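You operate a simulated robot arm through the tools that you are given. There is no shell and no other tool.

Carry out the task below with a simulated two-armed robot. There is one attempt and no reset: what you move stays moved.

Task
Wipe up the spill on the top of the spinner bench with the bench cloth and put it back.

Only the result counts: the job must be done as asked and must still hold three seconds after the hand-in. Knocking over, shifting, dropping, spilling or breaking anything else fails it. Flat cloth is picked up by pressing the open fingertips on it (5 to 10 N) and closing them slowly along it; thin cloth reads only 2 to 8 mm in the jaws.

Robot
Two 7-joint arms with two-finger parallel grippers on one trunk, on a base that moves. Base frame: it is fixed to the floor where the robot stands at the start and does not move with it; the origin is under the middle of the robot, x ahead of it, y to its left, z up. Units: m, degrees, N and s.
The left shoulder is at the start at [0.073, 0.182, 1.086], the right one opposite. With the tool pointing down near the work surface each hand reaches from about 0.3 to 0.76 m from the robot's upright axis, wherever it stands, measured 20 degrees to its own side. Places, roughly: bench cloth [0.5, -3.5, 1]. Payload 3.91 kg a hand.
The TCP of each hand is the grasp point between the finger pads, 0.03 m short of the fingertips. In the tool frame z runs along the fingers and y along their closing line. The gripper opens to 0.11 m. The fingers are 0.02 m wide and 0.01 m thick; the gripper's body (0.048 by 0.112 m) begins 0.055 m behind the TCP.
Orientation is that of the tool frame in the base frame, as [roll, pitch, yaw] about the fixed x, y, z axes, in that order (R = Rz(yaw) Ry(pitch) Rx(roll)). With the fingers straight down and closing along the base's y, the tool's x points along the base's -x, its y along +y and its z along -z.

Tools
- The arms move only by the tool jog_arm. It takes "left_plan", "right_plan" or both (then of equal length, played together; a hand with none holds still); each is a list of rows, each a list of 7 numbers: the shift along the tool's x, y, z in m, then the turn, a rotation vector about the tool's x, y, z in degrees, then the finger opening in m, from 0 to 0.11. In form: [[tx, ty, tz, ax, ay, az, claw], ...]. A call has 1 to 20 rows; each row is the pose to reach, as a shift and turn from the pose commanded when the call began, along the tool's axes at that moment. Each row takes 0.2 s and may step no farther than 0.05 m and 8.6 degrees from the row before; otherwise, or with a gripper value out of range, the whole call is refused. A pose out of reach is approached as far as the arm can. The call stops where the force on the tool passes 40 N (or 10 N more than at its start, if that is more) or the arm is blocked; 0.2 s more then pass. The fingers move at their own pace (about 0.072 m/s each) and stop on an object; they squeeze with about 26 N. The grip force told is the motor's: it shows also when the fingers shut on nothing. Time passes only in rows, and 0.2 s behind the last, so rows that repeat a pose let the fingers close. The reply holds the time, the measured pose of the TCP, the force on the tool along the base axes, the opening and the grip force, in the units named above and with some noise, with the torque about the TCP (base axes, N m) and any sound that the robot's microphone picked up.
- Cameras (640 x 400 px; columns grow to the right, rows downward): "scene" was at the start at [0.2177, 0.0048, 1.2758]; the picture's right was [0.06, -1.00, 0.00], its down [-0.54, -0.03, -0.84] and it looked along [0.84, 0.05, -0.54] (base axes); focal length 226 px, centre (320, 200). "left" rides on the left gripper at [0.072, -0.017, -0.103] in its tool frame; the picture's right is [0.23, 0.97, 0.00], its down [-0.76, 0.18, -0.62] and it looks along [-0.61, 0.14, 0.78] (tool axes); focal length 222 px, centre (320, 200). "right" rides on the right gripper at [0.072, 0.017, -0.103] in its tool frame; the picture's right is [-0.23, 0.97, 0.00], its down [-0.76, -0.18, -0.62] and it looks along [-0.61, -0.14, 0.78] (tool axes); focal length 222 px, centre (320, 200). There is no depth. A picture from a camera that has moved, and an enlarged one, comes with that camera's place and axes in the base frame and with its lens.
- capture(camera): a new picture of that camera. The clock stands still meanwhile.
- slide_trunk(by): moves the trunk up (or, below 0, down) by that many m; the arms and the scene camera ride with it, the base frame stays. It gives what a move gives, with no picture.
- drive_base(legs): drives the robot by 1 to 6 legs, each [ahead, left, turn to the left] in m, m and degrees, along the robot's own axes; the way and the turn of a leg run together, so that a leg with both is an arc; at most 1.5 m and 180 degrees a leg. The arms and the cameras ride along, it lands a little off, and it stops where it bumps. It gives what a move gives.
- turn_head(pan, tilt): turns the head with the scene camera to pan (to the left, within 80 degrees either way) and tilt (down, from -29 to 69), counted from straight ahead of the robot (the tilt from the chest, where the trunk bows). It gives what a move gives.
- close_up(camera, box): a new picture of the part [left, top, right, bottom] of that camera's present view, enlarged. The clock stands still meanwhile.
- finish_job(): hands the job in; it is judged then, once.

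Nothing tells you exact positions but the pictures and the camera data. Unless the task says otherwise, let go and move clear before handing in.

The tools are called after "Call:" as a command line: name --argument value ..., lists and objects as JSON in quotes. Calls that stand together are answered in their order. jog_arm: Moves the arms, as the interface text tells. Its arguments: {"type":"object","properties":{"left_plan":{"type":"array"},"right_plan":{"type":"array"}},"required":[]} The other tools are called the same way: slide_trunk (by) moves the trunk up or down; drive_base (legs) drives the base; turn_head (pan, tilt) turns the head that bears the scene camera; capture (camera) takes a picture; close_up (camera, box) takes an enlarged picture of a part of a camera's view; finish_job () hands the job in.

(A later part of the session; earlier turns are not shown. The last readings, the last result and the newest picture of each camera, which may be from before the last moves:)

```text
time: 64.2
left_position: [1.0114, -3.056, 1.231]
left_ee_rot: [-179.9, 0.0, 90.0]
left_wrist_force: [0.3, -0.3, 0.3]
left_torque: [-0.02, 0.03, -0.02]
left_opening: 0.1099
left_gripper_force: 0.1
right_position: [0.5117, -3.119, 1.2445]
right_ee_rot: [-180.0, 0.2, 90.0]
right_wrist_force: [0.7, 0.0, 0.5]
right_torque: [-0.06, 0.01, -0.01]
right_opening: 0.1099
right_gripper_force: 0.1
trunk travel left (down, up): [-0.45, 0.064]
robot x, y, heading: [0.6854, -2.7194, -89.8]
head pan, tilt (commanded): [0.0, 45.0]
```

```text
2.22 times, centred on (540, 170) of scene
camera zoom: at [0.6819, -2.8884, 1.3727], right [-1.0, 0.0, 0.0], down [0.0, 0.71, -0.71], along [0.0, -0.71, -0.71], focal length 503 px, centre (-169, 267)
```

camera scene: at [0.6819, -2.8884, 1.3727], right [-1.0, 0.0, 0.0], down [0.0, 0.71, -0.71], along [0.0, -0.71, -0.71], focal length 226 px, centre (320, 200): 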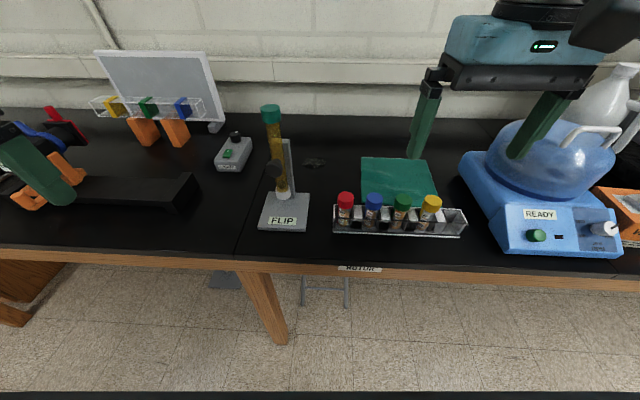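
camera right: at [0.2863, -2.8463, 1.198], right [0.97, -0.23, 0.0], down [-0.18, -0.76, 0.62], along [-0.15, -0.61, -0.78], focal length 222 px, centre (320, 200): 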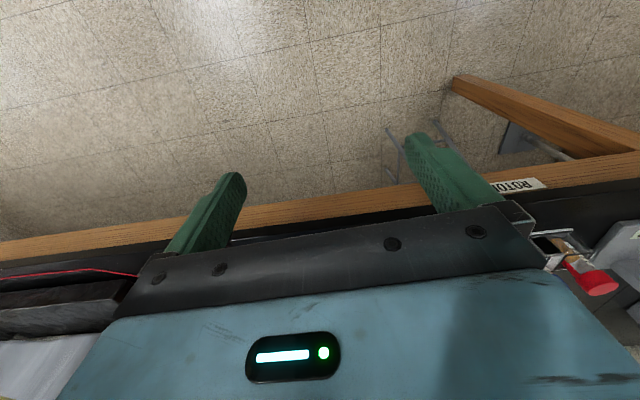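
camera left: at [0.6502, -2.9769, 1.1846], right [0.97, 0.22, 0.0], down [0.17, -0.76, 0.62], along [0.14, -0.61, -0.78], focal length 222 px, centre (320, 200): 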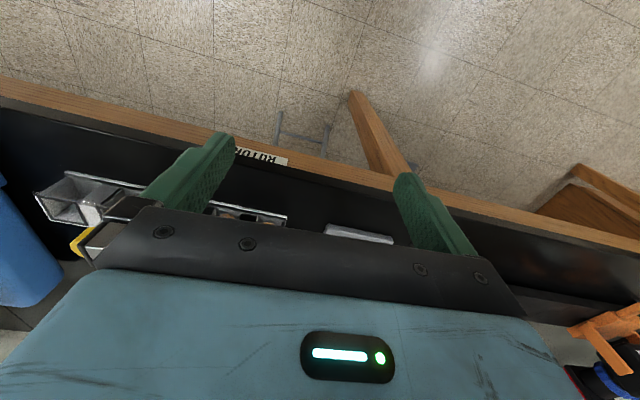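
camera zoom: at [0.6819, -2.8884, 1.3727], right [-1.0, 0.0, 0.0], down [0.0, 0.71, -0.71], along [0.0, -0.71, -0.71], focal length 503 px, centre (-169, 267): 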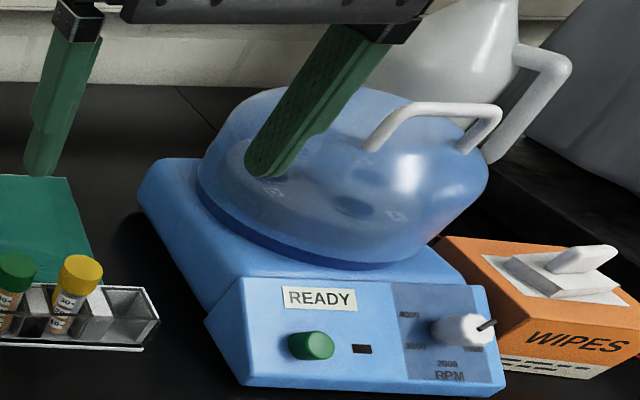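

The cloth's corners come out near (0.53,−3.58), (0.30,−3.56), (0.34,−3.33), (0.56,−3.35), centre about (0.435,−3.457); the spill spans x 0.66–0.75, y −3.51 to −3.58. I'll creep forward 0.18 m to bring both within the right hand's reach.

Call:
drive_base --legs '[[0.1, 0.0, 0.0], [0.08, 0.0, 0.0]]'

Call:
turn_head --pan -8 --tilt 50

Call:
capture --camera "scene"

Call:
capture --camera "right"

```text
time: 66.0
left_position: [1.0122, -3.2381, 1.2329]
left_ee_rot: [180.0, 0.0, 90.1]
left_wrist_force: [0.7, 0.6, -0.4]
left_torque: [0.04, 0.0, 0.0]
left_opening: 0.1101
left_gripper_force: 0.1
right_position: [0.5122, -3.2999, 1.2447]
right_ee_rot: [-180.0, 0.0, 90.0]
right_wrist_force: [-0.7, -1.2, 0.5]
right_torque: [0.0, -0.02, -0.01]
right_opening: 0.1097
right_gripper_force: 0.1
trunk travel left (down, up): [-0.45, 0.064]
robot x, y, heading: [0.6841, -2.9047, -90.0]
head pan, tilt (commanded): [0.0, 45.0]
```

```text
time: 66.7
left_position: [1.0109, -3.2375, 1.2317]
left_ee_rot: [-179.9, 0.1, 90.0]
left_wrist_force: [0.8, 0.4, -0.5]
left_torque: [-0.01, -0.01, -0.01]
left_opening: 0.11
left_gripper_force: 0.0
right_position: [0.5115, -3.2995, 1.2444]
right_ee_rot: [180.0, 0.2, 89.9]
right_wrist_force: [-0.6, -0.5, 0.3]
right_torque: [0.02, -0.02, -0.01]
right_opening: 0.1104
right_gripper_force: 0.0
trunk travel left (down, up): [-0.45, 0.064]
robot x, y, heading: [0.6838, -2.9041, -90.1]
head pan, tilt (commanded): [-8.0, 50.0]
```

```text
taken
camera scene: at [0.6709, -3.0648, 1.3657], right [-0.99, 0.14, 0.0], down [0.11, 0.76, -0.64], along [-0.09, -0.64, -0.77], focal length 226 px, centre (320, 200)
```

scene: 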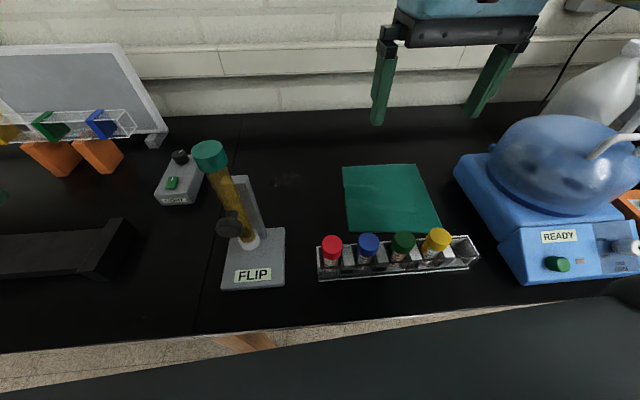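

```text
taken
camera right: at [0.5296, -3.2267, 1.3486], right [0.97, -0.23, 0.0], down [-0.18, -0.76, 0.62], along [-0.14, -0.61, -0.78], focal length 222 px, centre (320, 200)
```

right: 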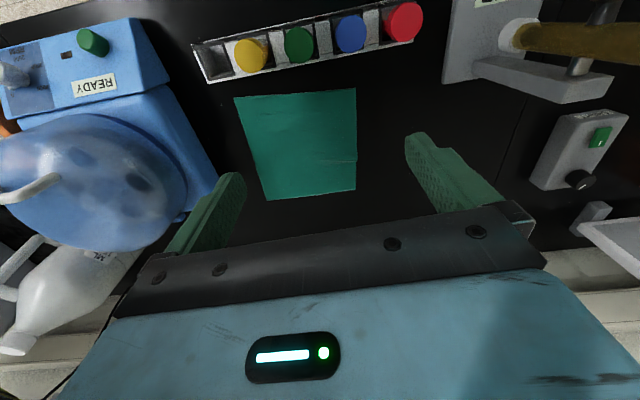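

The wrist view shows the cloth as a clean square with centre about (0.44, −3.445), and the robot reached y≈−2.90 without bumping. I'll move the right hand above the cloth's centre and come down to z≈1.0.

Call:
jog_arm --right_plan '[[-0.04, -0.02, 0, 0, 0, 0, 0.11], [-0.08, -0.04, 0, 0, 0, 0, 0.11], [-0.12, -0.06, 0, 0, 0, 0, 0.11], [-0.1455, -0.0715, 0.02, 0, 0, 0, 0.11], [-0.1455, -0.0715, 0.065, 0, 0, 0, 0.09], [-0.1455, -0.0715, 0.11, 0, 0, 0, 0.07], [-0.1455, -0.0715, 0.15, 0, 0, 0, 0.06], [-0.1455, -0.0715, 0.19, 0, 0, 0, 0.055], [-0.1455, -0.0715, 0.22, 0, 0, 0, 0.055]]'

Call:
capture --camera "scene"

Call:
capture --camera "right"

```text
time: 68.7
left_position: [1.0113, -3.2369, 1.2329]
left_ee_rot: [-180.0, 0.0, 90.1]
left_wrist_force: [-0.2, 0.8, 0.3]
left_torque: [0.03, -0.01, 0.06]
left_opening: 0.1102
left_gripper_force: 0.0
right_position: [0.4422, -3.4455, 1.0263]
right_ee_rot: [180.0, 0.0, 90.0]
right_wrist_force: [-0.1, -0.2, 0.2]
right_torque: [-0.02, 0.04, -0.04]
right_opening: 0.0551
right_gripper_force: 0.1
trunk travel left (down, up): [-0.45, 0.064]
robot x, y, heading: [0.6883, -2.9022, -90.3]
head pan, tilt (commanded): [-8.0, 50.0]
```

```text
taken
camera scene: at [0.6707, -3.0648, 1.3657], right [-0.99, 0.14, 0.0], down [0.11, 0.76, -0.64], along [-0.09, -0.64, -0.77], focal length 226 px, centre (320, 200)
```

scene: 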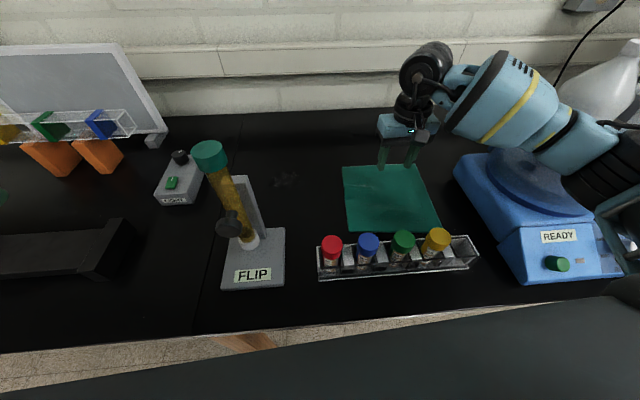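

```text
taken
camera right: at [0.4583, -3.3728, 1.129], right [0.97, -0.23, 0.0], down [-0.18, -0.76, 0.62], along [-0.14, -0.61, -0.78], focal length 222 px, centre (320, 200)
```

right: 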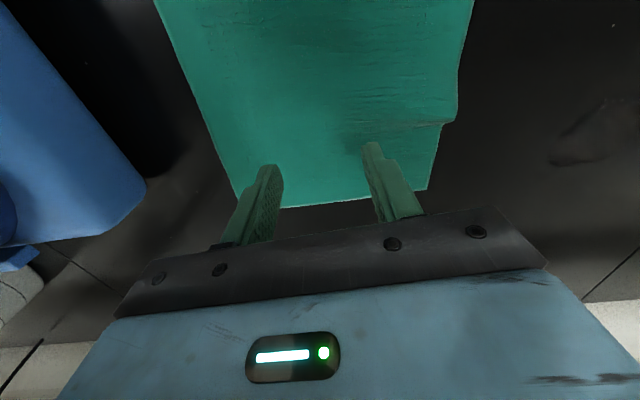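

The forearm is now passing fairly close over the centrifuge lid, so before lowering further I want to see the elbow clearance. I'll look to the right.

Call:
turn_head --pan -45 --tilt 35

Call:
capture --camera "scene"

Call:
capture --camera "left"

```text
time: 69.7
left_position: [1.0107, -3.2362, 1.2313]
left_ee_rot: [-180.0, 0.0, 90.0]
left_wrist_force: [-0.3, -0.1, 0.5]
left_torque: [0.04, -0.02, -0.03]
left_opening: 0.1102
left_gripper_force: 0.1
right_position: [0.4415, -3.4451, 1.0255]
right_ee_rot: [179.9, 0.1, 89.8]
right_wrist_force: [0.0, -0.6, 0.7]
right_torque: [-0.02, -0.02, 0.01]
right_opening: 0.0548
right_gripper_force: 0.0
trunk travel left (down, up): [-0.45, 0.064]
robot x, y, heading: [0.6876, -2.9068, -90.1]
head pan, tilt (commanded): [-45.0, 35.0]
```

```text
taken
camera scene: at [0.6194, -3.0506, 1.3874], right [-0.71, 0.71, 0.0], down [0.41, 0.41, -0.82], along [-0.58, -0.58, -0.57], focal length 226 px, centre (320, 200)
```

scene: 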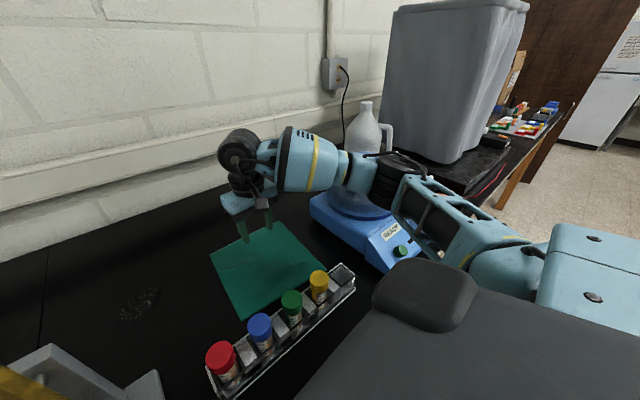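

```text
taken
camera left: at [0.9936, -3.1649, 1.3346], right [0.97, 0.23, 0.0], down [0.18, -0.76, 0.62], along [0.14, -0.61, -0.78], focal length 222 px, centre (320, 200)
```

left: 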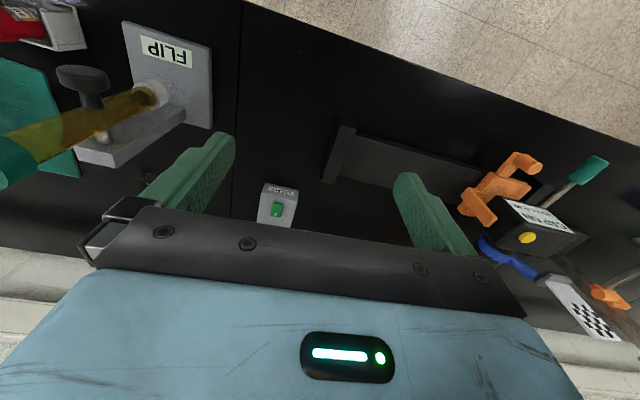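

The elbow is about at z≈1.18, above and in front of the centrifuge, so there is room; I'll raise the trunk 0.05 m more for extra clearance and then descend to just above the cloth.

Call:
slide_trunk --by 0.05

Call:
jog_arm --right_plan '[[0, 0, 0.035, 0, 0, 0, 0.055], [0, 0, 0.07, 0, 0, 0, 0.055], [0, 0, 0.1, 0, 0, 0, 0.055], [0, 0, 0.12, 0, 0, 0, 0.055]]'

Call:
turn_head --pan -25 --tilt 45

Call:
capture --camera "scene"

Call:
capture --camera "right"

```text
time: 70.7
left_position: [1.0101, -3.2374, 1.2809]
left_ee_rot: [-179.9, -0.1, 90.0]
left_wrist_force: [0.9, 0.3, 0.7]
left_torque: [0.03, -0.01, -0.01]
left_opening: 0.1096
left_gripper_force: 0.1
right_position: [0.4403, -3.4453, 1.0738]
right_ee_rot: [-179.9, -0.1, 90.0]
right_wrist_force: [1.2, 0.9, 0.4]
right_torque: [0.02, 0.02, -0.01]
right_opening: 0.0548
right_gripper_force: 0.0
trunk travel left (down, up): [-0.5, 0.014]
robot x, y, heading: [0.6835, -2.9016, -89.9]
head pan, tilt (commanded): [-45.0, 35.0]
```

```text
time: 71.7
left_position: [1.0111, -3.2374, 1.2814]
left_ee_rot: [-180.0, 0.1, 89.9]
left_wrist_force: [1.1, 0.0, 0.9]
left_torque: [0.02, -0.05, 0.01]
left_opening: 0.1098
left_gripper_force: 0.0
right_position: [0.4402, -3.4454, 0.9543]
right_ee_rot: [180.0, 0.2, 90.1]
right_wrist_force: [-1.3, 0.2, 2.4]
right_torque: [0.02, 0.03, -0.03]
right_opening: 0.0549
right_gripper_force: 0.0
trunk travel left (down, up): [-0.5, 0.014]
robot x, y, heading: [0.6853, -2.9027, -90.1]
head pan, tilt (commanded): [-45.0, 35.0]
```

```text
time: 72.5
left_position: [1.0119, -3.2367, 1.2833]
left_ee_rot: [-179.9, 0.1, 89.9]
left_wrist_force: [-0.2, -0.3, 0.2]
left_torque: [-0.03, 0.01, 0.01]
left_opening: 0.11
left_gripper_force: 0.0
right_position: [0.4418, -3.4454, 0.955]
right_ee_rot: [-180.0, 0.0, 89.9]
right_wrist_force: [-0.2, 0.6, 1.7]
right_torque: [-0.03, -0.03, -0.01]
right_opening: 0.0553
right_gripper_force: 0.1
trunk travel left (down, up): [-0.5, 0.014]
robot x, y, heading: [0.6852, -2.9033, -90.0]
head pan, tilt (commanded): [-25.0, 45.0]
```

```text
taken
camera scene: at [0.6472, -3.0077, 1.4322], right [-0.91, 0.42, 0.0], down [0.3, 0.64, -0.71], along [-0.3, -0.64, -0.71], focal length 226 px, centre (320, 200)
```

scene: 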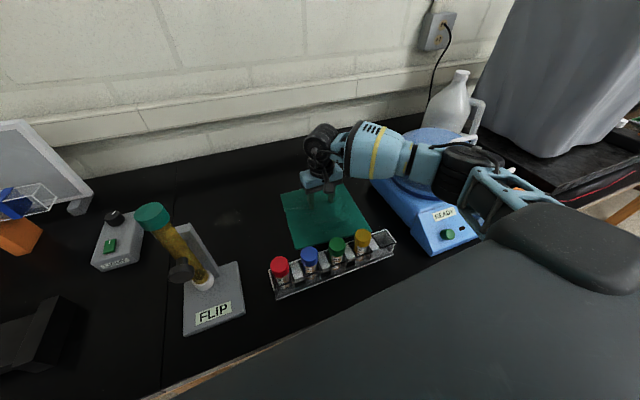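

```text
taken
camera right: at [0.4582, -3.3719, 1.0582], right [0.97, -0.23, 0.0], down [-0.18, -0.76, 0.62], along [-0.14, -0.61, -0.78], focal length 222 px, centre (320, 200)
```

right: 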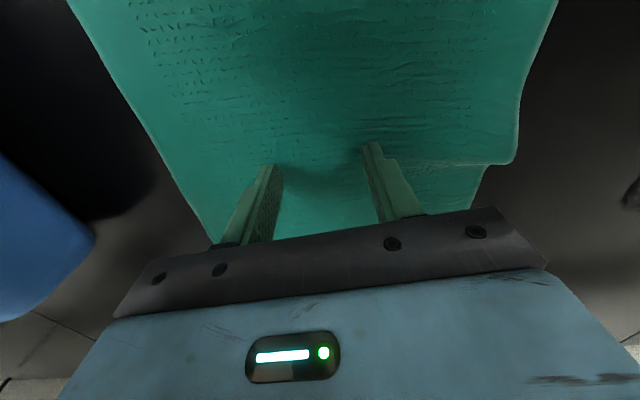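

The open fingertips are just above or touching the cloth (z force about 2 N). I'll press down in small steps and watch the force.

Call:
jog_arm --right_plan '[[0, 0, 0.003, 0, 0, 0, 0.055], [0, 0, 0.006, 0, 0, 0, 0.055], [0, 0, 0.006, 0, 0, 0, 0.055]]'

```text
time: 73.3
left_position: [1.0122, -3.2342, 1.2836]
left_ee_rot: [-180.0, 0.1, 90.0]
left_wrist_force: [-0.5, 0.4, 0.6]
left_torque: [0.0, 0.03, 0.0]
left_opening: 0.1099
left_gripper_force: 0.1
right_position: [0.4403, -3.4439, 0.953]
right_ee_rot: [180.0, 0.4, 89.9]
right_wrist_force: [-4.0, 1.3, 25.4]
right_torque: [0.04, 0.22, 0.03]
right_opening: 0.0551
right_gripper_force: 0.1
trunk travel left (down, up): [-0.5, 0.014]
robot x, y, heading: [0.6824, -2.9018, -89.9]
head pan, tilt (commanded): [-25.0, 45.0]
```

Contact is firm (25 N), so the tip surface is at about z≈0.922. I'll ease off to about 7 N and then close the fingers slowly along the cloth.

Call:
jog_arm --right_plan '[[0, 0, -0.0025, 0, 0, 0, 0.055], [0, 0, -0.0042, 0, 0, 0, 0.055], [0, 0, -0.0042, 0, 0, 0, 0.055]]'

```text
time: 74.1
left_position: [1.0124, -3.2364, 1.2816]
left_ee_rot: [-179.9, 0.1, 90.0]
left_wrist_force: [1.2, -0.7, -0.3]
left_torque: [0.01, 0.03, 0.02]
left_opening: 0.1101
left_gripper_force: 0.0
right_position: [0.4409, -3.4453, 0.9539]
right_ee_rot: [-180.0, 0.1, 90.0]
right_wrist_force: [-0.8, 0.8, 14.7]
right_torque: [0.03, 0.05, -0.03]
right_opening: 0.055
right_gripper_force: 0.1
trunk travel left (down, up): [-0.5, 0.014]
robot x, y, heading: [0.6873, -2.9, -90.2]
head pan, tilt (commanded): [-25.0, 45.0]
```

Call:
jog_arm --right_plan '[[0, 0, -0.0015, 0, 0, 0, 0.055], [0, 0, -0.0015, 0, 0, 0, 0.055]]'

```text
time: 74.7
left_position: [1.0122, -3.237, 1.2818]
left_ee_rot: [179.9, -0.1, 89.9]
left_wrist_force: [-0.5, -0.7, 0.2]
left_torque: [-0.02, -0.02, -0.04]
left_opening: 0.1101
left_gripper_force: 0.0
right_position: [0.4407, -3.4443, 0.9533]
right_ee_rot: [-179.9, 0.1, 90.0]
right_wrist_force: [0.6, -0.8, 4.8]
right_torque: [-0.02, -0.04, 0.02]
right_opening: 0.055
right_gripper_force: 0.0
trunk travel left (down, up): [-0.5, 0.014]
robot x, y, heading: [0.6872, -2.9057, -90.0]
head pan, tilt (commanded): [-25.0, 45.0]
```

Force is now about 5 N; I'll add a hair of pressure and close slowly.

Call:
jog_arm --right_plan '[[0, 0, 0.0006, 0, 0, 0, 0.055], [0, 0, 0.0006, 0, 0, 0, 0.05], [0, 0, 0.0006, 0, 0, 0, 0.045], [0, 0, 0.0006, 0, 0, 0, 0.04], [0, 0, 0.0006, 0, 0, 0, 0.035], [0, 0, 0.0006, 0, 0, 0, 0.03], [0, 0, 0.0006, 0, 0, 0, 0.025], [0, 0, 0.0006, 0, 0, 0, 0.02], [0, 0, 0.0006, 0, 0, 0, 0.015], [0, 0, 0.0006, 0, 0, 0, 0.01], [0, 0, 0.0006, 0, 0, 0, 0.005], [0, 0, 0.0006, 0, 0, 0, 0.0], [0, 0, 0.0006, 0, 0, 0, 0.0], [0, 0, 0.0006, 0, 0, 0, 0.0]]'

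Call:
capture --camera "right"

Call:
capture --camera "scene"

```text
time: 77.7
left_position: [1.0112, -3.2371, 1.2819]
left_ee_rot: [180.0, 0.1, 90.0]
left_wrist_force: [0.3, -0.2, -0.1]
left_torque: [0.01, 0.01, 0.05]
left_opening: 0.11
left_gripper_force: 0.0
right_position: [0.4406, -3.4463, 0.9538]
right_ee_rot: [180.0, 0.2, 90.1]
right_wrist_force: [0.1, 0.4, 1.5]
right_torque: [-0.02, 0.04, -0.02]
right_opening: 0.0047
right_gripper_force: 25.4
trunk travel left (down, up): [-0.5, 0.014]
robot x, y, heading: [0.683, -2.9013, -90.2]
head pan, tilt (commanded): [-25.0, 45.0]
```

```text
taken
camera right: at [0.4579, -3.3724, 1.0581], right [0.97, -0.23, 0.0], down [-0.18, -0.76, 0.62], along [-0.14, -0.61, -0.78], focal length 222 px, centre (320, 200)
```

right: 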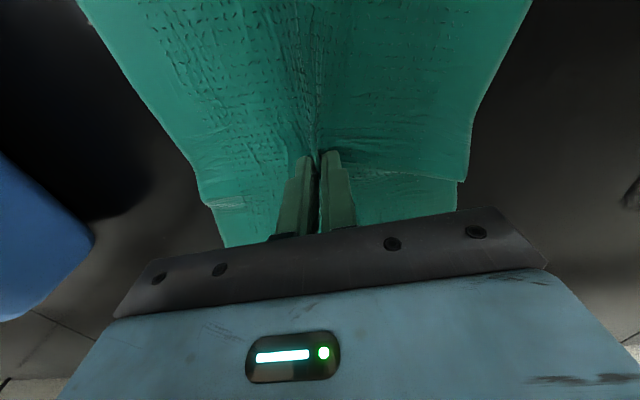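

```text
taken
camera scene: at [0.6474, -3.0077, 1.4322], right [-0.91, 0.42, 0.0], down [0.3, 0.64, -0.71], along [-0.3, -0.64, -0.71], focal length 226 px, centre (320, 200)
```

scene: 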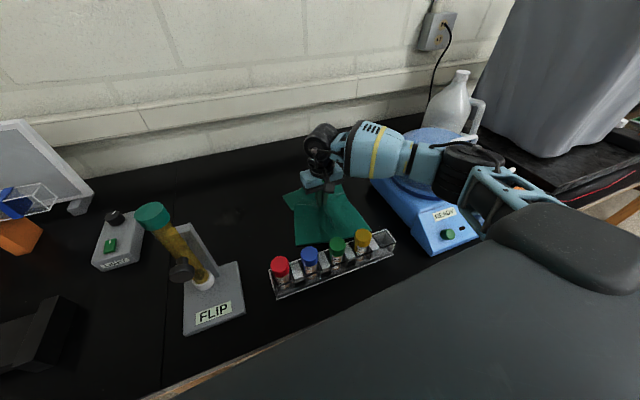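

The jaws read 4.7 mm, so cloth is held; it looks like the cloth is folded in two layers and I want to see whether both got pinched.

Call:
close_up --camera "right" --box '[180, 60, 500, 260]'

Call:
close_up --camera "scene" --box '[260, 160, 400, 260]'

```text
2.00 times, centred on (340, 160) of right
camera zoom: at [0.4579, -3.3724, 1.0581], right [0.97, -0.23, 0.0], down [-0.18, -0.76, 0.62], along [-0.14, -0.61, -0.78], focal length 444 px, centre (280, 280)
```

zoom: 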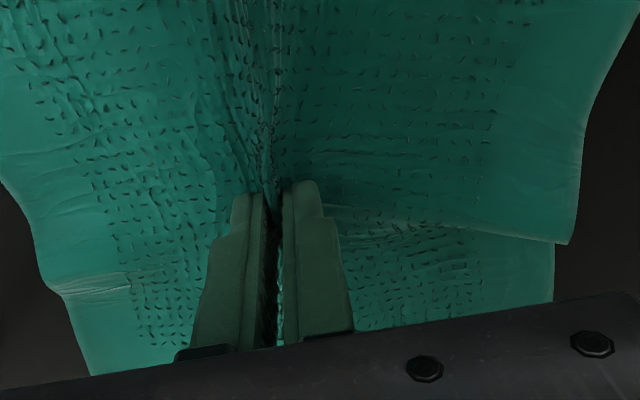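

```text
4.00 times, centred on (330, 210) of scene
camera zoom: at [0.6474, -3.0077, 1.4322], right [-0.91, 0.42, 0.0], down [0.3, 0.64, -0.71], along [-0.3, -0.64, -0.71], focal length 906 px, centre (280, 160)
```

zoom: 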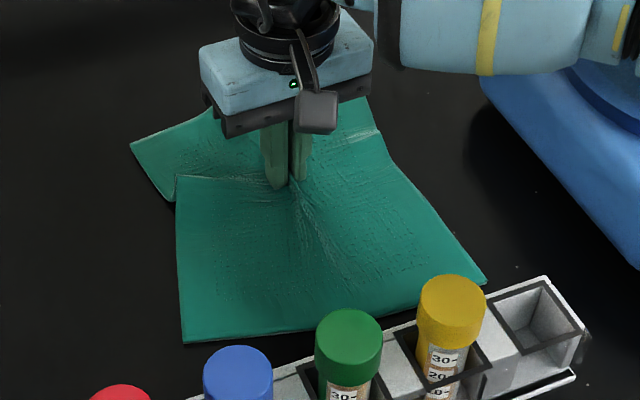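

It's unclear whether the lower layer is in the jaws too, so I'll lift 2 cm and look.

Call:
jog_arm --right_plan '[[0, 0, -0.007, 0, 0, 0, 0.0], [0, 0, -0.014, 0, 0, 0, 0.0], [0, 0, -0.02, 0, 0, 0, 0.0], [0, 0, -0.02, 0, 0, 0, 0.0]]'

Call:
close_up --camera "right" --box '[140, 0, 540, 260]'

Call:
close_up --camera "scene" --box '[260, 160, 400, 260]'

```text
time: 78.7
left_position: [1.0106, -3.2364, 1.2822]
left_ee_rot: [-180.0, 0.1, 89.9]
left_wrist_force: [0.1, 0.6, 0.4]
left_torque: [0.0, 0.0, 0.0]
left_opening: 0.1102
left_gripper_force: 0.0
right_position: [0.441, -3.4452, 0.9736]
right_ee_rot: [180.0, 0.1, 90.0]
right_wrist_force: [0.8, -0.5, -0.5]
right_torque: [0.01, 0.01, -0.03]
right_opening: 0.0042
right_gripper_force: 26.0
trunk travel left (down, up): [-0.5, 0.014]
robot x, y, heading: [0.6866, -2.9033, -90.2]
head pan, tilt (commanded): [-25.0, 45.0]
```

```text
1.54 times, centred on (340, 130) of right
camera zoom: at [0.4579, -3.3725, 1.0775], right [0.97, -0.23, 0.0], down [-0.18, -0.76, 0.62], along [-0.14, -0.61, -0.78], focal length 342 px, centre (289, 308)
```

zoom: 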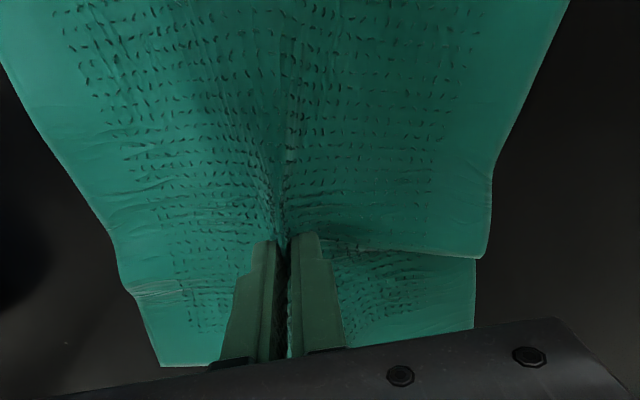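

```text
4.00 times, centred on (330, 210) of scene
camera zoom: at [0.6472, -3.0079, 1.4322], right [-0.91, 0.42, 0.0], down [0.3, 0.64, -0.71], along [-0.3, -0.64, -0.71], focal length 906 px, centre (280, 160)
```

zoom: 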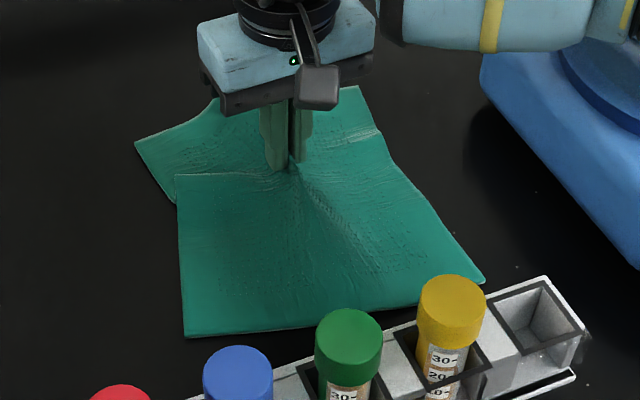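

The pinch holds. I'll lift a few more centimetres to see how the rest of the cloth follows.

Call:
jog_arm --right_plan '[[0, 0, -0.01, 0, 0, 0, 0.0], [0, 0, -0.02, 0, 0, 0, 0.0], [0, 0, -0.03, 0, 0, 0, 0.0], [0, 0, -0.04, 0, 0, 0, 0.0], [0, 0, -0.04, 0, 0, 0, 0.0]]'

Call:
close_up --camera "right" --box '[140, 0, 540, 260]'

Call:
close_up --camera "scene" --box '[260, 160, 400, 260]'

```text
time: 79.9
left_position: [1.0114, -3.237, 1.2816]
left_ee_rot: [-179.9, 0.0, 90.0]
left_wrist_force: [-0.4, 1.1, 0.3]
left_torque: [0.02, 0.0, -0.02]
left_opening: 0.1098
left_gripper_force: 0.1
right_position: [0.4401, -3.446, 1.0152]
right_ee_rot: [180.0, 0.1, 90.0]
right_wrist_force: [0.1, 0.5, -1.2]
right_torque: [0.01, 0.01, -0.01]
right_opening: 0.0046
right_gripper_force: 26.0
trunk travel left (down, up): [-0.5, 0.014]
robot x, y, heading: [0.6863, -2.9036, -89.9]
head pan, tilt (commanded): [-25.0, 45.0]
```

```text
1.54 times, centred on (340, 130) of right
camera zoom: at [0.4579, -3.3723, 1.1187], right [0.97, -0.23, 0.0], down [-0.18, -0.76, 0.62], along [-0.14, -0.61, -0.78], focal length 342 px, centre (289, 308)
```

zoom: 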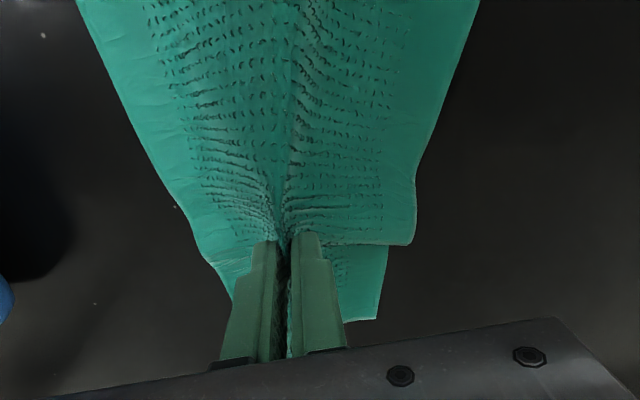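

```text
4.00 times, centred on (330, 210) of scene
camera zoom: at [0.6472, -3.008, 1.4322], right [-0.91, 0.42, 0.0], down [0.3, 0.64, -0.71], along [-0.3, -0.64, -0.71], focal length 906 px, centre (280, 160)
```

zoom: 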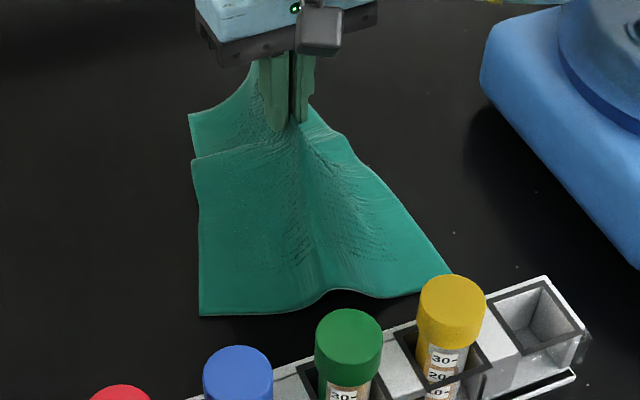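

Both parts of the cloth rise together with the pinch, so the grip is good. I'll carry it low: first back away from the rack, then left to above the spill.

Call:
jog_arm --right_plan '[[-0.03, 0, -0.005, 0, 0, 0, 0.0], [-0.06, 0, -0.01, 0, 0, 0, 0.0], [-0.08, 0.01, -0.01, 0, 0, 0, 0.0], [-0.085, 0.04, -0.01, 0, 0, 0, 0.0], [-0.085, 0.07, -0.01, 0, 0, 0, 0.0], [-0.085, 0.1, -0.01, 0, 0, 0, 0.0], [-0.085, 0.13, -0.01, 0, 0, 0, 0.0], [-0.085, 0.16, -0.01, 0, 0, 0, 0.0], [-0.085, 0.16, -0.01, 0, 0, 0, 0.0]]'

Call:
turn_head --pan 0 --tilt 45

Call:
capture --camera "scene"

Call:
capture --camera "right"

```text
time: 81.9
left_position: [1.0098, -3.2364, 1.2835]
left_ee_rot: [-180.0, 0.1, 90.0]
left_wrist_force: [-0.7, 0.4, 0.2]
left_torque: [-0.04, 0.04, 0.04]
left_opening: 0.1102
left_gripper_force: 0.1
right_position: [0.5997, -3.5305, 1.0249]
right_ee_rot: [180.0, 0.1, 89.8]
right_wrist_force: [-1.0, 0.6, -0.7]
right_torque: [-0.02, 0.03, -0.05]
right_opening: 0.0044
right_gripper_force: 26.1
trunk travel left (down, up): [-0.5, 0.014]
robot x, y, heading: [0.683, -2.9039, -90.0]
head pan, tilt (commanded): [-25.0, 45.0]
```

```text
time: 82.8
left_position: [1.0113, -3.2362, 1.2826]
left_ee_rot: [180.0, 0.1, 89.9]
left_wrist_force: [0.3, 1.2, -0.5]
left_torque: [0.0, 0.0, 0.0]
left_opening: 0.1099
left_gripper_force: 0.1
right_position: [0.5996, -3.5304, 1.0255]
right_ee_rot: [180.0, 0.1, 90.0]
right_wrist_force: [-0.6, 0.5, -0.1]
right_torque: [0.01, 0.03, 0.01]
right_opening: 0.0043
right_gripper_force: 26.1
trunk travel left (down, up): [-0.5, 0.014]
robot x, y, heading: [0.6819, -2.9005, -90.0]
head pan, tilt (commanded): [0.0, 45.0]
```

```text
taken
camera scene: at [0.6815, -3.0155, 1.4322], right [-1.0, 0.0, 0.0], down [0.0, 0.71, -0.71], along [0.0, -0.71, -0.71], focal length 226 px, centre (320, 200)
```

scene: 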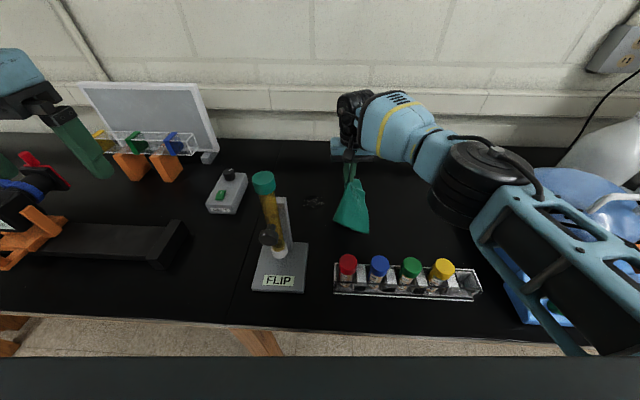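

```text
taken
camera right: at [0.6174, -3.4577, 1.1295], right [0.97, -0.23, 0.0], down [-0.18, -0.76, 0.62], along [-0.14, -0.61, -0.78], focal length 222 px, centre (320, 200)
```

right: 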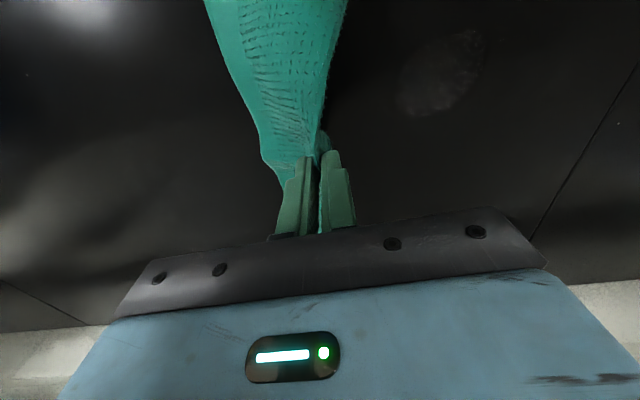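

The cloth hangs from the jaws, and the spill is just to the left at about (0.708, −3.52), spanning x 0.67–0.745, y −3.487 to −3.555. I'll lower the cloth onto the bench just right of the spill and check the force.

Call:
jog_arm --right_plan '[[0.006, 0.02, 0.02, 0, 0, 0, 0.0], [0.011, 0.04, 0.04, 0, 0, 0, 0.0], [0.011, 0.04, 0.055, 0, 0, 0, 0.0], [0.011, 0.04, 0.064, 0, 0, 0, 0.0], [0.011, 0.04, 0.068, 0, 0, 0, 0.0], [0.011, 0.04, 0.068, 0, 0, 0, 0.0]]'

Call:
capture --camera "right"

Call:
close_up --camera "scene" --box '[240, 100, 440, 250]'

```text
time: 84.2
left_position: [1.012, -3.2367, 1.2824]
left_ee_rot: [179.9, 0.0, 90.0]
left_wrist_force: [0.5, 0.8, 0.1]
left_torque: [0.01, -0.02, 0.04]
left_opening: 0.1101
left_gripper_force: 0.0
right_position: [0.6394, -3.5182, 0.9572]
right_ee_rot: [180.0, 0.3, 90.0]
right_wrist_force: [1.2, 0.3, 7.6]
right_torque: [-0.03, 0.04, 0.01]
right_opening: 0.0047
right_gripper_force: 25.9
trunk travel left (down, up): [-0.5, 0.014]
robot x, y, heading: [0.6807, -2.9065, -90.1]
head pan, tilt (commanded): [0.0, 45.0]
```

```text
taken
camera right: at [0.6577, -3.4448, 1.0606], right [0.97, -0.23, 0.0], down [-0.18, -0.76, 0.63], along [-0.14, -0.61, -0.78], focal length 222 px, centre (320, 200)
```

right: 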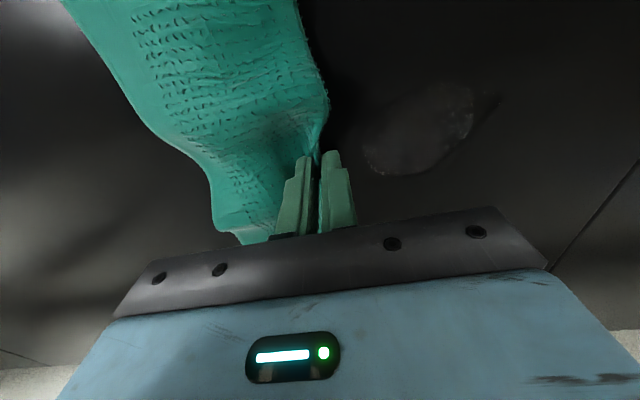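

```text
2.67 times, centred on (340, 175) of scene
camera zoom: at [0.6819, -3.0143, 1.4323], right [-1.0, 0.0, 0.0], down [0.0, 0.71, -0.71], along [0.0, -0.71, -0.71], focal length 604 px, centre (267, 267)
```

zoom: 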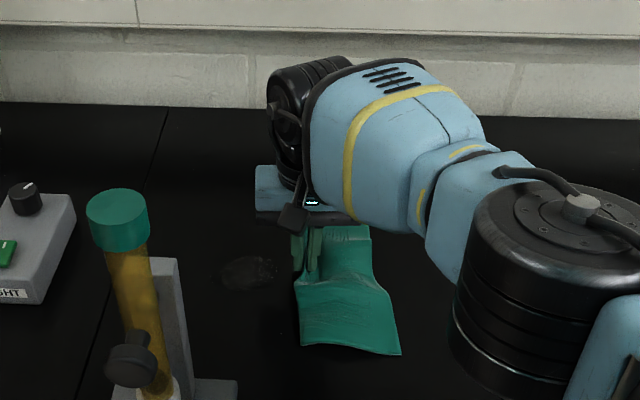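

The cloth is under the fingertips with about 7.6 N. Now I'll wipe back and forth across the spill in several strokes.

Call:
jog_arm --right_plan '[[0, 0.03, 0, 0, 0, 0, 0.0], [0, 0.06, 0, 0, 0, 0, 0.0], [0, 0.09, 0, 0, 0, 0, 0.0], [0, 0.12, 0, 0, 0, 0, 0.0], [0, 0.14, 0, 0, 0, 0, 0.0], [0, 0.14, 0, 0, 0, 0, 0.0]]'

Call:
capture --camera "right"

Call:
close_up --camera "scene" --box '[240, 100, 440, 250]'

```text
time: 85.8
left_position: [1.0105, -3.2382, 1.2823]
left_ee_rot: [179.9, 0.1, 90.0]
left_wrist_force: [0.3, 0.4, 0.3]
left_torque: [-0.01, 0.03, 0.01]
left_opening: 0.1099
left_gripper_force: 0.0
right_position: [0.719, -3.4878, 0.9608]
right_ee_rot: [179.9, 0.7, 86.8]
right_wrist_force: [0.0, 0.0, 0.8]
right_torque: [-0.01, 0.01, 0.1]
right_opening: 0.0044
right_gripper_force: 26.2
right hand out of reach, approached as far as the arm can: row 1, 2, 3, 4, 5, 6
trunk travel left (down, up): [-0.5, 0.014]
robot x, y, heading: [0.6847, -2.9008, -90.0]
head pan, tilt (commanded): [0.0, 45.0]
stopped in row 6 (right hand): the arm was blocked; the commanded pose is now the measured one
```

```text
taken
camera right: at [0.7411, -3.4146, 1.0639], right [0.96, -0.28, 0.0], down [-0.22, -0.74, 0.63], along [-0.18, -0.61, -0.77], focal length 222 px, centre (320, 200)
```

right: 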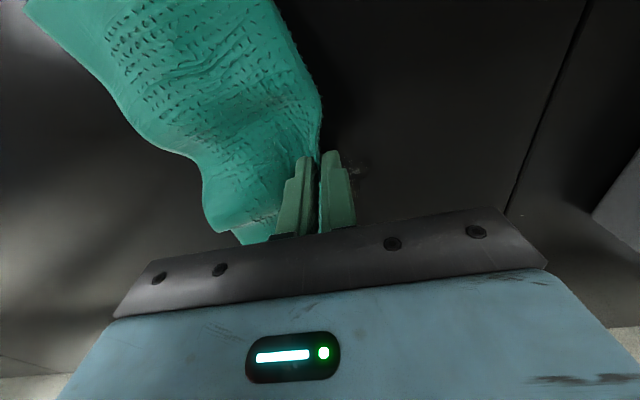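

```text
2.67 times, centred on (340, 175) of scene
camera zoom: at [0.6815, -3.0153, 1.4322], right [-1.0, 0.0, 0.0], down [0.0, 0.71, -0.71], along [0.0, -0.71, -0.71], focal length 604 px, centre (267, 267)
```

zoom: 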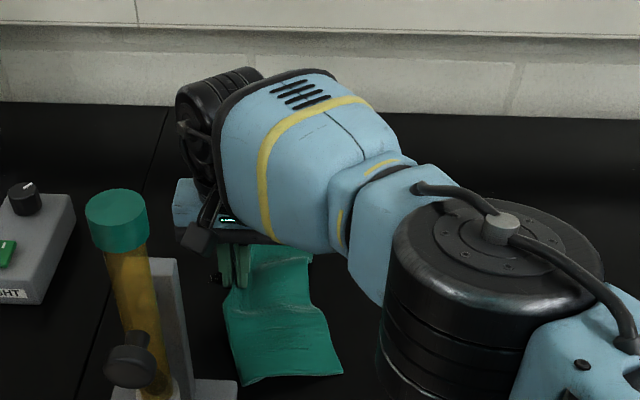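

The arm ran out of reach at (0.72, −3.49) with the trunk this high. I'll lift the cloth, draw the hand back to the right, then bring the base left and slightly forward and lower the trunk a little.

Call:
jog_arm --right_plan '[[0, 0, -0.03, 0, 0, -1, 0.0], [0, 0, -0.06, 0, 0, -2, 0.0], [0.015, -0.04, -0.065, 0, 0, -3.2, 0.0], [0.03, -0.08, -0.065, 0, 0, -3.2, 0.0], [0.03, -0.11, -0.065, 0, 0, -3.2, 0.0], [0.03, -0.11, -0.065, 0, 0, -3.2, 0.0]]'

Call:
capture --camera "right"

Call:
capture --camera "scene"

```text
time: 87.2
left_position: [1.011, -3.2377, 1.282]
left_ee_rot: [-180.0, 0.1, 90.0]
left_wrist_force: [-0.2, 0.0, -0.1]
left_torque: [0.01, -0.01, 0.01]
left_opening: 0.1103
left_gripper_force: 0.1
right_position: [0.6126, -3.4503, 1.0244]
right_ee_rot: [179.9, 0.7, 90.4]
right_wrist_force: [0.7, -0.4, -0.8]
right_torque: [0.02, 0.02, -0.05]
right_opening: 0.0044
right_gripper_force: 26.3
trunk travel left (down, up): [-0.5, 0.014]
robot x, y, heading: [0.6862, -2.9041, -90.1]
head pan, tilt (commanded): [0.0, 45.0]
```

```text
taken
camera right: at [0.6304, -3.3751, 1.1271], right [0.97, -0.22, 0.0], down [-0.17, -0.75, 0.63], along [-0.14, -0.62, -0.77], focal length 222 px, centre (320, 200)
```

right: 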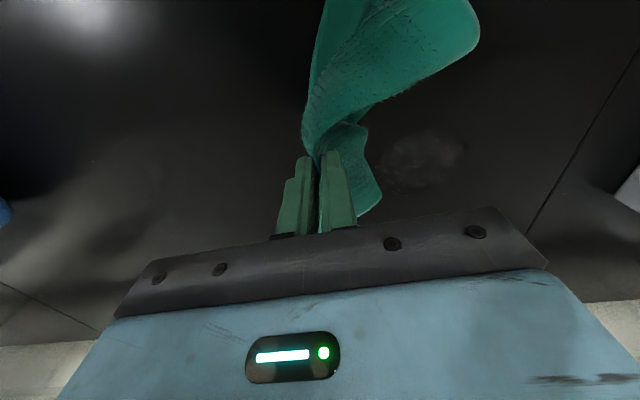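

```text
taken
camera scene: at [0.682, -3.0156, 1.4322], right [-1.0, 0.0, 0.0], down [0.0, 0.71, -0.71], along [0.0, -0.71, -0.71], focal length 226 px, centre (320, 200)
```

scene: 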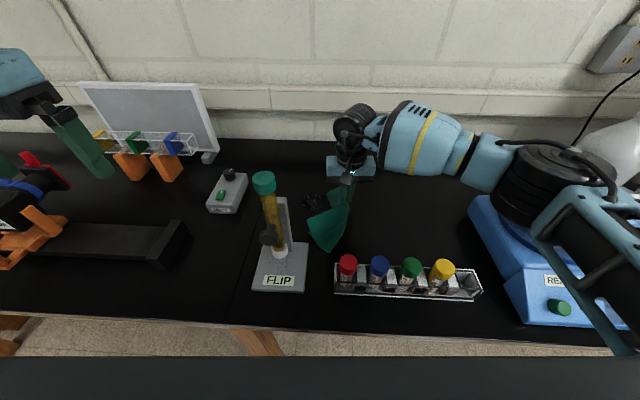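

The spill mark is still there, and the cloth's trailing end comes near the FLIP stand, so I'll lift the cloth clear first, then move the base forward and left, and lower the trunk.

Call:
jog_arm --right_plan '[[-0.01, 0, -0.04, 0, 0, 0, 0.0], [-0.02, 0, -0.08, 0, 0, 0, 0.0], [-0.03, 0, -0.11, 0, 0, 0, 0.0], [-0.03, 0, -0.13, 0, 0, 0, 0.0], [-0.03, 0, -0.13, 0, 0, 0, 0.0]]'

Call:
drive_base --legs '[[0.035, 0.0, 0.0], [0.0, 0.06, 0.0], [0.0, 0.06, 0.0]]'

Call:
capture --camera "scene"

Call:
capture --camera "right"

```text
time: 88.4
left_position: [1.0102, -3.2379, 1.2828]
left_ee_rot: [-179.9, 0.0, 90.0]
left_wrist_force: [1.1, 1.2, -0.4]
left_torque: [0.01, -0.01, 0.02]
left_opening: 0.1101
left_gripper_force: 0.0
right_position: [0.6136, -3.4806, 1.1551]
right_ee_rot: [-180.0, 0.7, 90.3]
right_wrist_force: [0.3, 0.1, 0.8]
right_torque: [0.0, -0.01, 0.02]
right_opening: 0.0044
right_gripper_force: 25.8
trunk travel left (down, up): [-0.5, 0.014]
robot x, y, heading: [0.6872, -2.9031, -90.0]
head pan, tilt (commanded): [0.0, 45.0]
```

```text
time: 90.0
left_position: [1.06, -3.2732, 1.2803]
left_ee_rot: [-179.9, 0.0, 89.6]
left_wrist_force: [0.6, -1.4, -0.5]
left_torque: [-0.02, 0.01, 0.03]
left_opening: 0.11
left_gripper_force: 0.1
right_position: [0.66, -3.5125, 1.1549]
right_ee_rot: [-179.9, 0.6, 90.0]
right_wrist_force: [0.7, 0.2, 0.1]
right_torque: [-0.03, 0.03, 0.01]
right_opening: 0.0046
right_gripper_force: 26.6
trunk travel left (down, up): [-0.5, 0.014]
robot x, y, heading: [0.7362, -2.9374, -90.6]
head pan, tilt (commanded): [0.0, 45.0]
stopped in leg 2: the robot was blocked; the commanded pose is now the measured one
```

```text
taken
camera scene: at [0.732, -3.0491, 1.4321], right [-1.0, 0.01, 0.0], down [0.0, 0.71, -0.71], along [-0.01, -0.71, -0.71], focal length 226 px, centre (320, 200)
```

scene: 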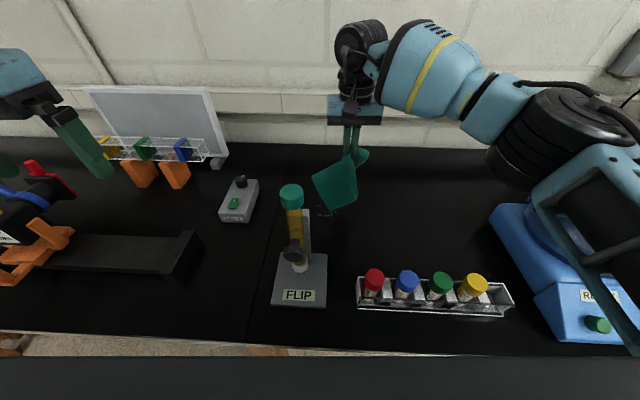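

```text
taken
camera right: at [0.6784, -3.4391, 1.2572], right [0.97, -0.23, 0.0], down [-0.18, -0.75, 0.63], along [-0.14, -0.62, -0.78], focal length 222 px, centre (320, 200)
```

right: 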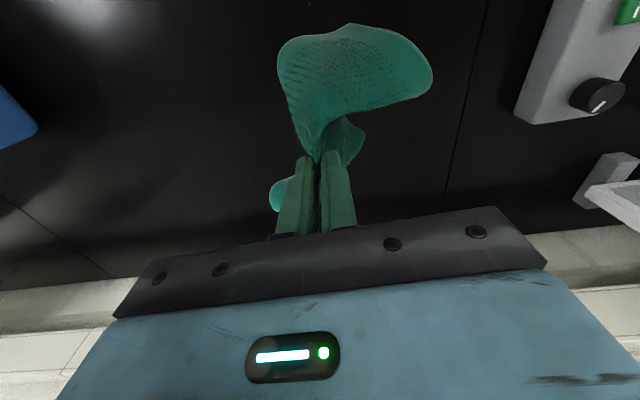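

The base touched the bench leg on its left, so I can't go farther that way; nothing on the bench appears to have moved. Instead I'll back off 3 cm, swing the hand right, and turn the base 14° left, which brings the right shoulder nearer to the spill.

Call:
jog_arm --right_plan '[[0.0, -0.035, 0, 0, 0, 0, 0.0], [0.0, -0.07, 0, 0, 0, 0, 0.0], [0.0, -0.1, 0, 0, 0, 0, 0.0], [0.0, -0.1, 0, 0, 0, 0, 0.0]]'

Call:
drive_base --legs '[[-0.01, -0.03, 0.0], [0.0, 0.0, 7.0], [0.0, 0.0, 7.0]]'

Call:
capture --camera "scene"

Call:
capture --camera "right"

```text
time: 91.0
left_position: [1.0588, -3.2734, 1.2813]
left_ee_rot: [-179.9, 0.0, 89.7]
left_wrist_force: [0.1, -0.4, -0.7]
left_torque: [0.01, 0.0, 0.04]
left_opening: 0.1099
left_gripper_force: 0.1
right_position: [0.5591, -3.5115, 1.1545]
right_ee_rot: [-179.9, 0.7, 89.9]
right_wrist_force: [-0.1, -0.3, -0.4]
right_torque: [-0.04, 0.02, -0.04]
right_opening: 0.0046
right_gripper_force: 26.1
trunk travel left (down, up): [-0.5, 0.014]
robot x, y, heading: [0.7329, -2.9379, -90.6]
head pan, tilt (commanded): [0.0, 45.0]
```

```text
time: 93.1
left_position: [1.0981, -3.1763, 1.2811]
left_ee_rot: [-180.0, 0.0, 103.6]
left_wrist_force: [-0.2, -0.2, 0.6]
left_torque: [0.0, -0.01, 0.0]
left_opening: 0.1101
left_gripper_force: 0.0
right_position: [0.6721, -3.527, 1.1541]
right_ee_rot: [-180.0, 0.7, 103.8]
right_wrist_force: [-0.7, 1.0, 0.1]
right_torque: [0.0, 0.0, -0.12]
right_opening: 0.0046
right_gripper_force: 26.6
trunk travel left (down, up): [-0.5, 0.014]
robot x, y, heading: [0.7055, -2.9282, -76.4]
head pan, tilt (commanded): [0.0, 45.0]
```

```text
taken
camera scene: at [0.7264, -3.0361, 1.4322], right [-0.97, -0.23, 0.0], down [-0.16, 0.69, -0.71], along [0.16, -0.69, -0.71], focal length 226 px, centre (320, 200)
```

scene: 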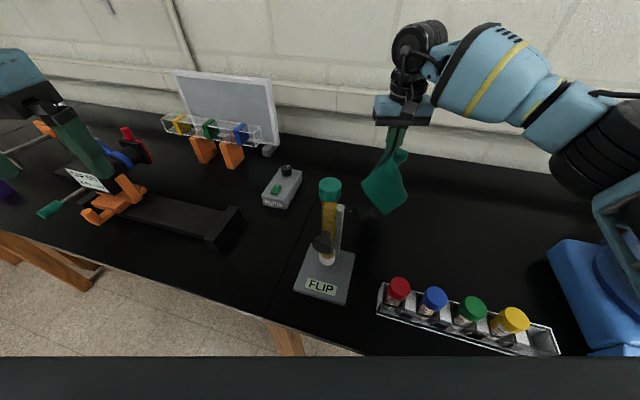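

```text
taken
camera right: at [0.6713, -3.4509, 1.2565], right [1.0, 0.01, 0.0], down [0.01, -0.77, 0.63], along [0.01, -0.63, -0.77], focal length 222 px, centre (320, 200)
```

right: 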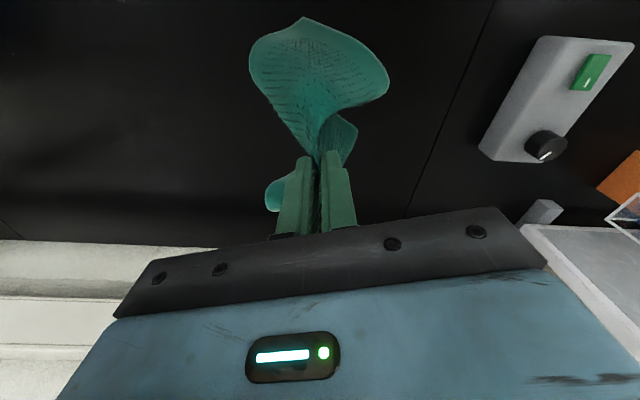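

The turned stance puts the right shoulder closer to the spill. I'll lower the trunk 4 cm and then lower the cloth at the near-right edge of the spill.

Call:
slide_trunk --by -0.04

Call:
jog_arm --right_plan '[[0.01, -0.003, 0.03, 0, 0, 0, 0.0], [0.02, -0.006, 0.06, 0, 0, 0, 0.0], [0.03, -0.01, 0.09, 0, 0, 0, 0.0], [0.03, -0.01, 0.115, 0, 0, 0, 0.0], [0.03, -0.01, 0.135, 0, 0, 0, 0.0], [0.03, -0.01, 0.148, 0, 0, 0, 0.0], [0.03, -0.01, 0.153, 0, 0, 0, 0.0], [0.03, -0.01, 0.153, 0, 0, 0, 0.0]]'

Call:
capture --camera "right"

Call:
capture --camera "scene"

```text
time: 94.0
left_position: [1.0995, -3.1743, 1.244]
left_ee_rot: [180.0, 0.1, 103.6]
left_wrist_force: [-0.6, 0.7, 0.2]
left_torque: [0.0, -0.04, -0.02]
left_opening: 0.11
left_gripper_force: 0.0
right_position: [0.6714, -3.5267, 1.1163]
right_ee_rot: [-180.0, 0.8, 103.9]
right_wrist_force: [-0.3, -0.2, 0.6]
right_torque: [-0.03, -0.04, -0.06]
right_opening: 0.0044
right_gripper_force: 26.1
trunk travel left (down, up): [-0.46, 0.054]
robot x, y, heading: [0.7057, -2.9265, -76.3]
head pan, tilt (commanded): [0.0, 45.0]
```

```text
time: 95.8
left_position: [1.0997, -3.1731, 1.243]
left_ee_rot: [-180.0, 0.3, 103.5]
left_wrist_force: [0.7, -0.2, 0.5]
left_torque: [0.01, 0.03, 0.03]
left_opening: 0.1101
left_gripper_force: 0.1
right_position: [0.6547, -3.501, 0.9644]
right_ee_rot: [-180.0, 1.2, 103.9]
right_wrist_force: [-2.2, -1.9, 28.0]
right_torque: [0.22, 0.04, 0.06]
right_opening: 0.0047
right_gripper_force: 26.2
trunk travel left (down, up): [-0.46, 0.054]
robot x, y, heading: [0.705, -2.9247, -76.6]
head pan, tilt (commanded): [0.0, 45.0]
```

```text
taken
camera right: at [0.6546, -3.4241, 1.0663], right [1.0, 0.01, 0.0], down [0.01, -0.77, 0.64], along [0.01, -0.64, -0.77], focal length 222 px, centre (320, 200)
```

right: 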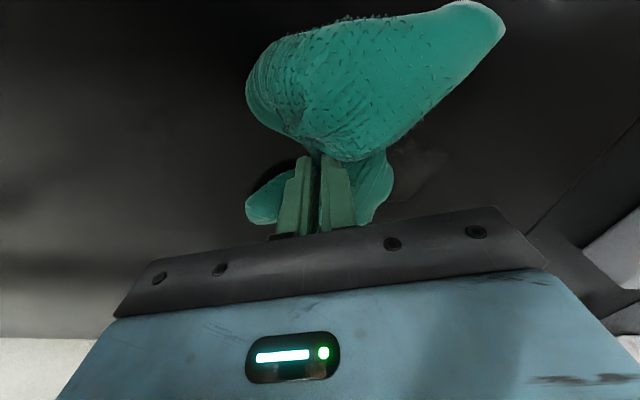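

```text
taken
camera scene: at [0.7367, -3.078, 1.3858], right [-0.97, -0.23, 0.0], down [-0.16, 0.69, -0.71], along [0.16, -0.69, -0.71], focal length 226 px, centre (320, 200)
```

scene: 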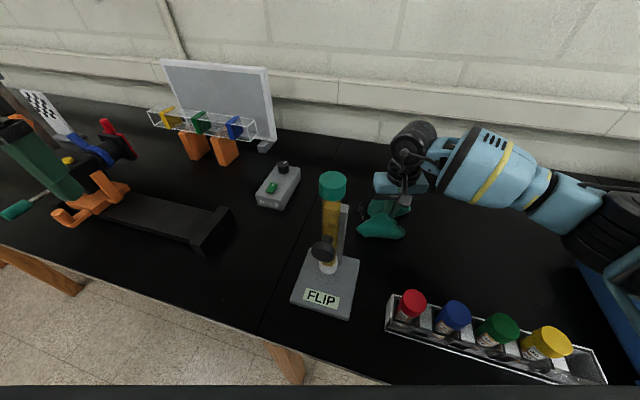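

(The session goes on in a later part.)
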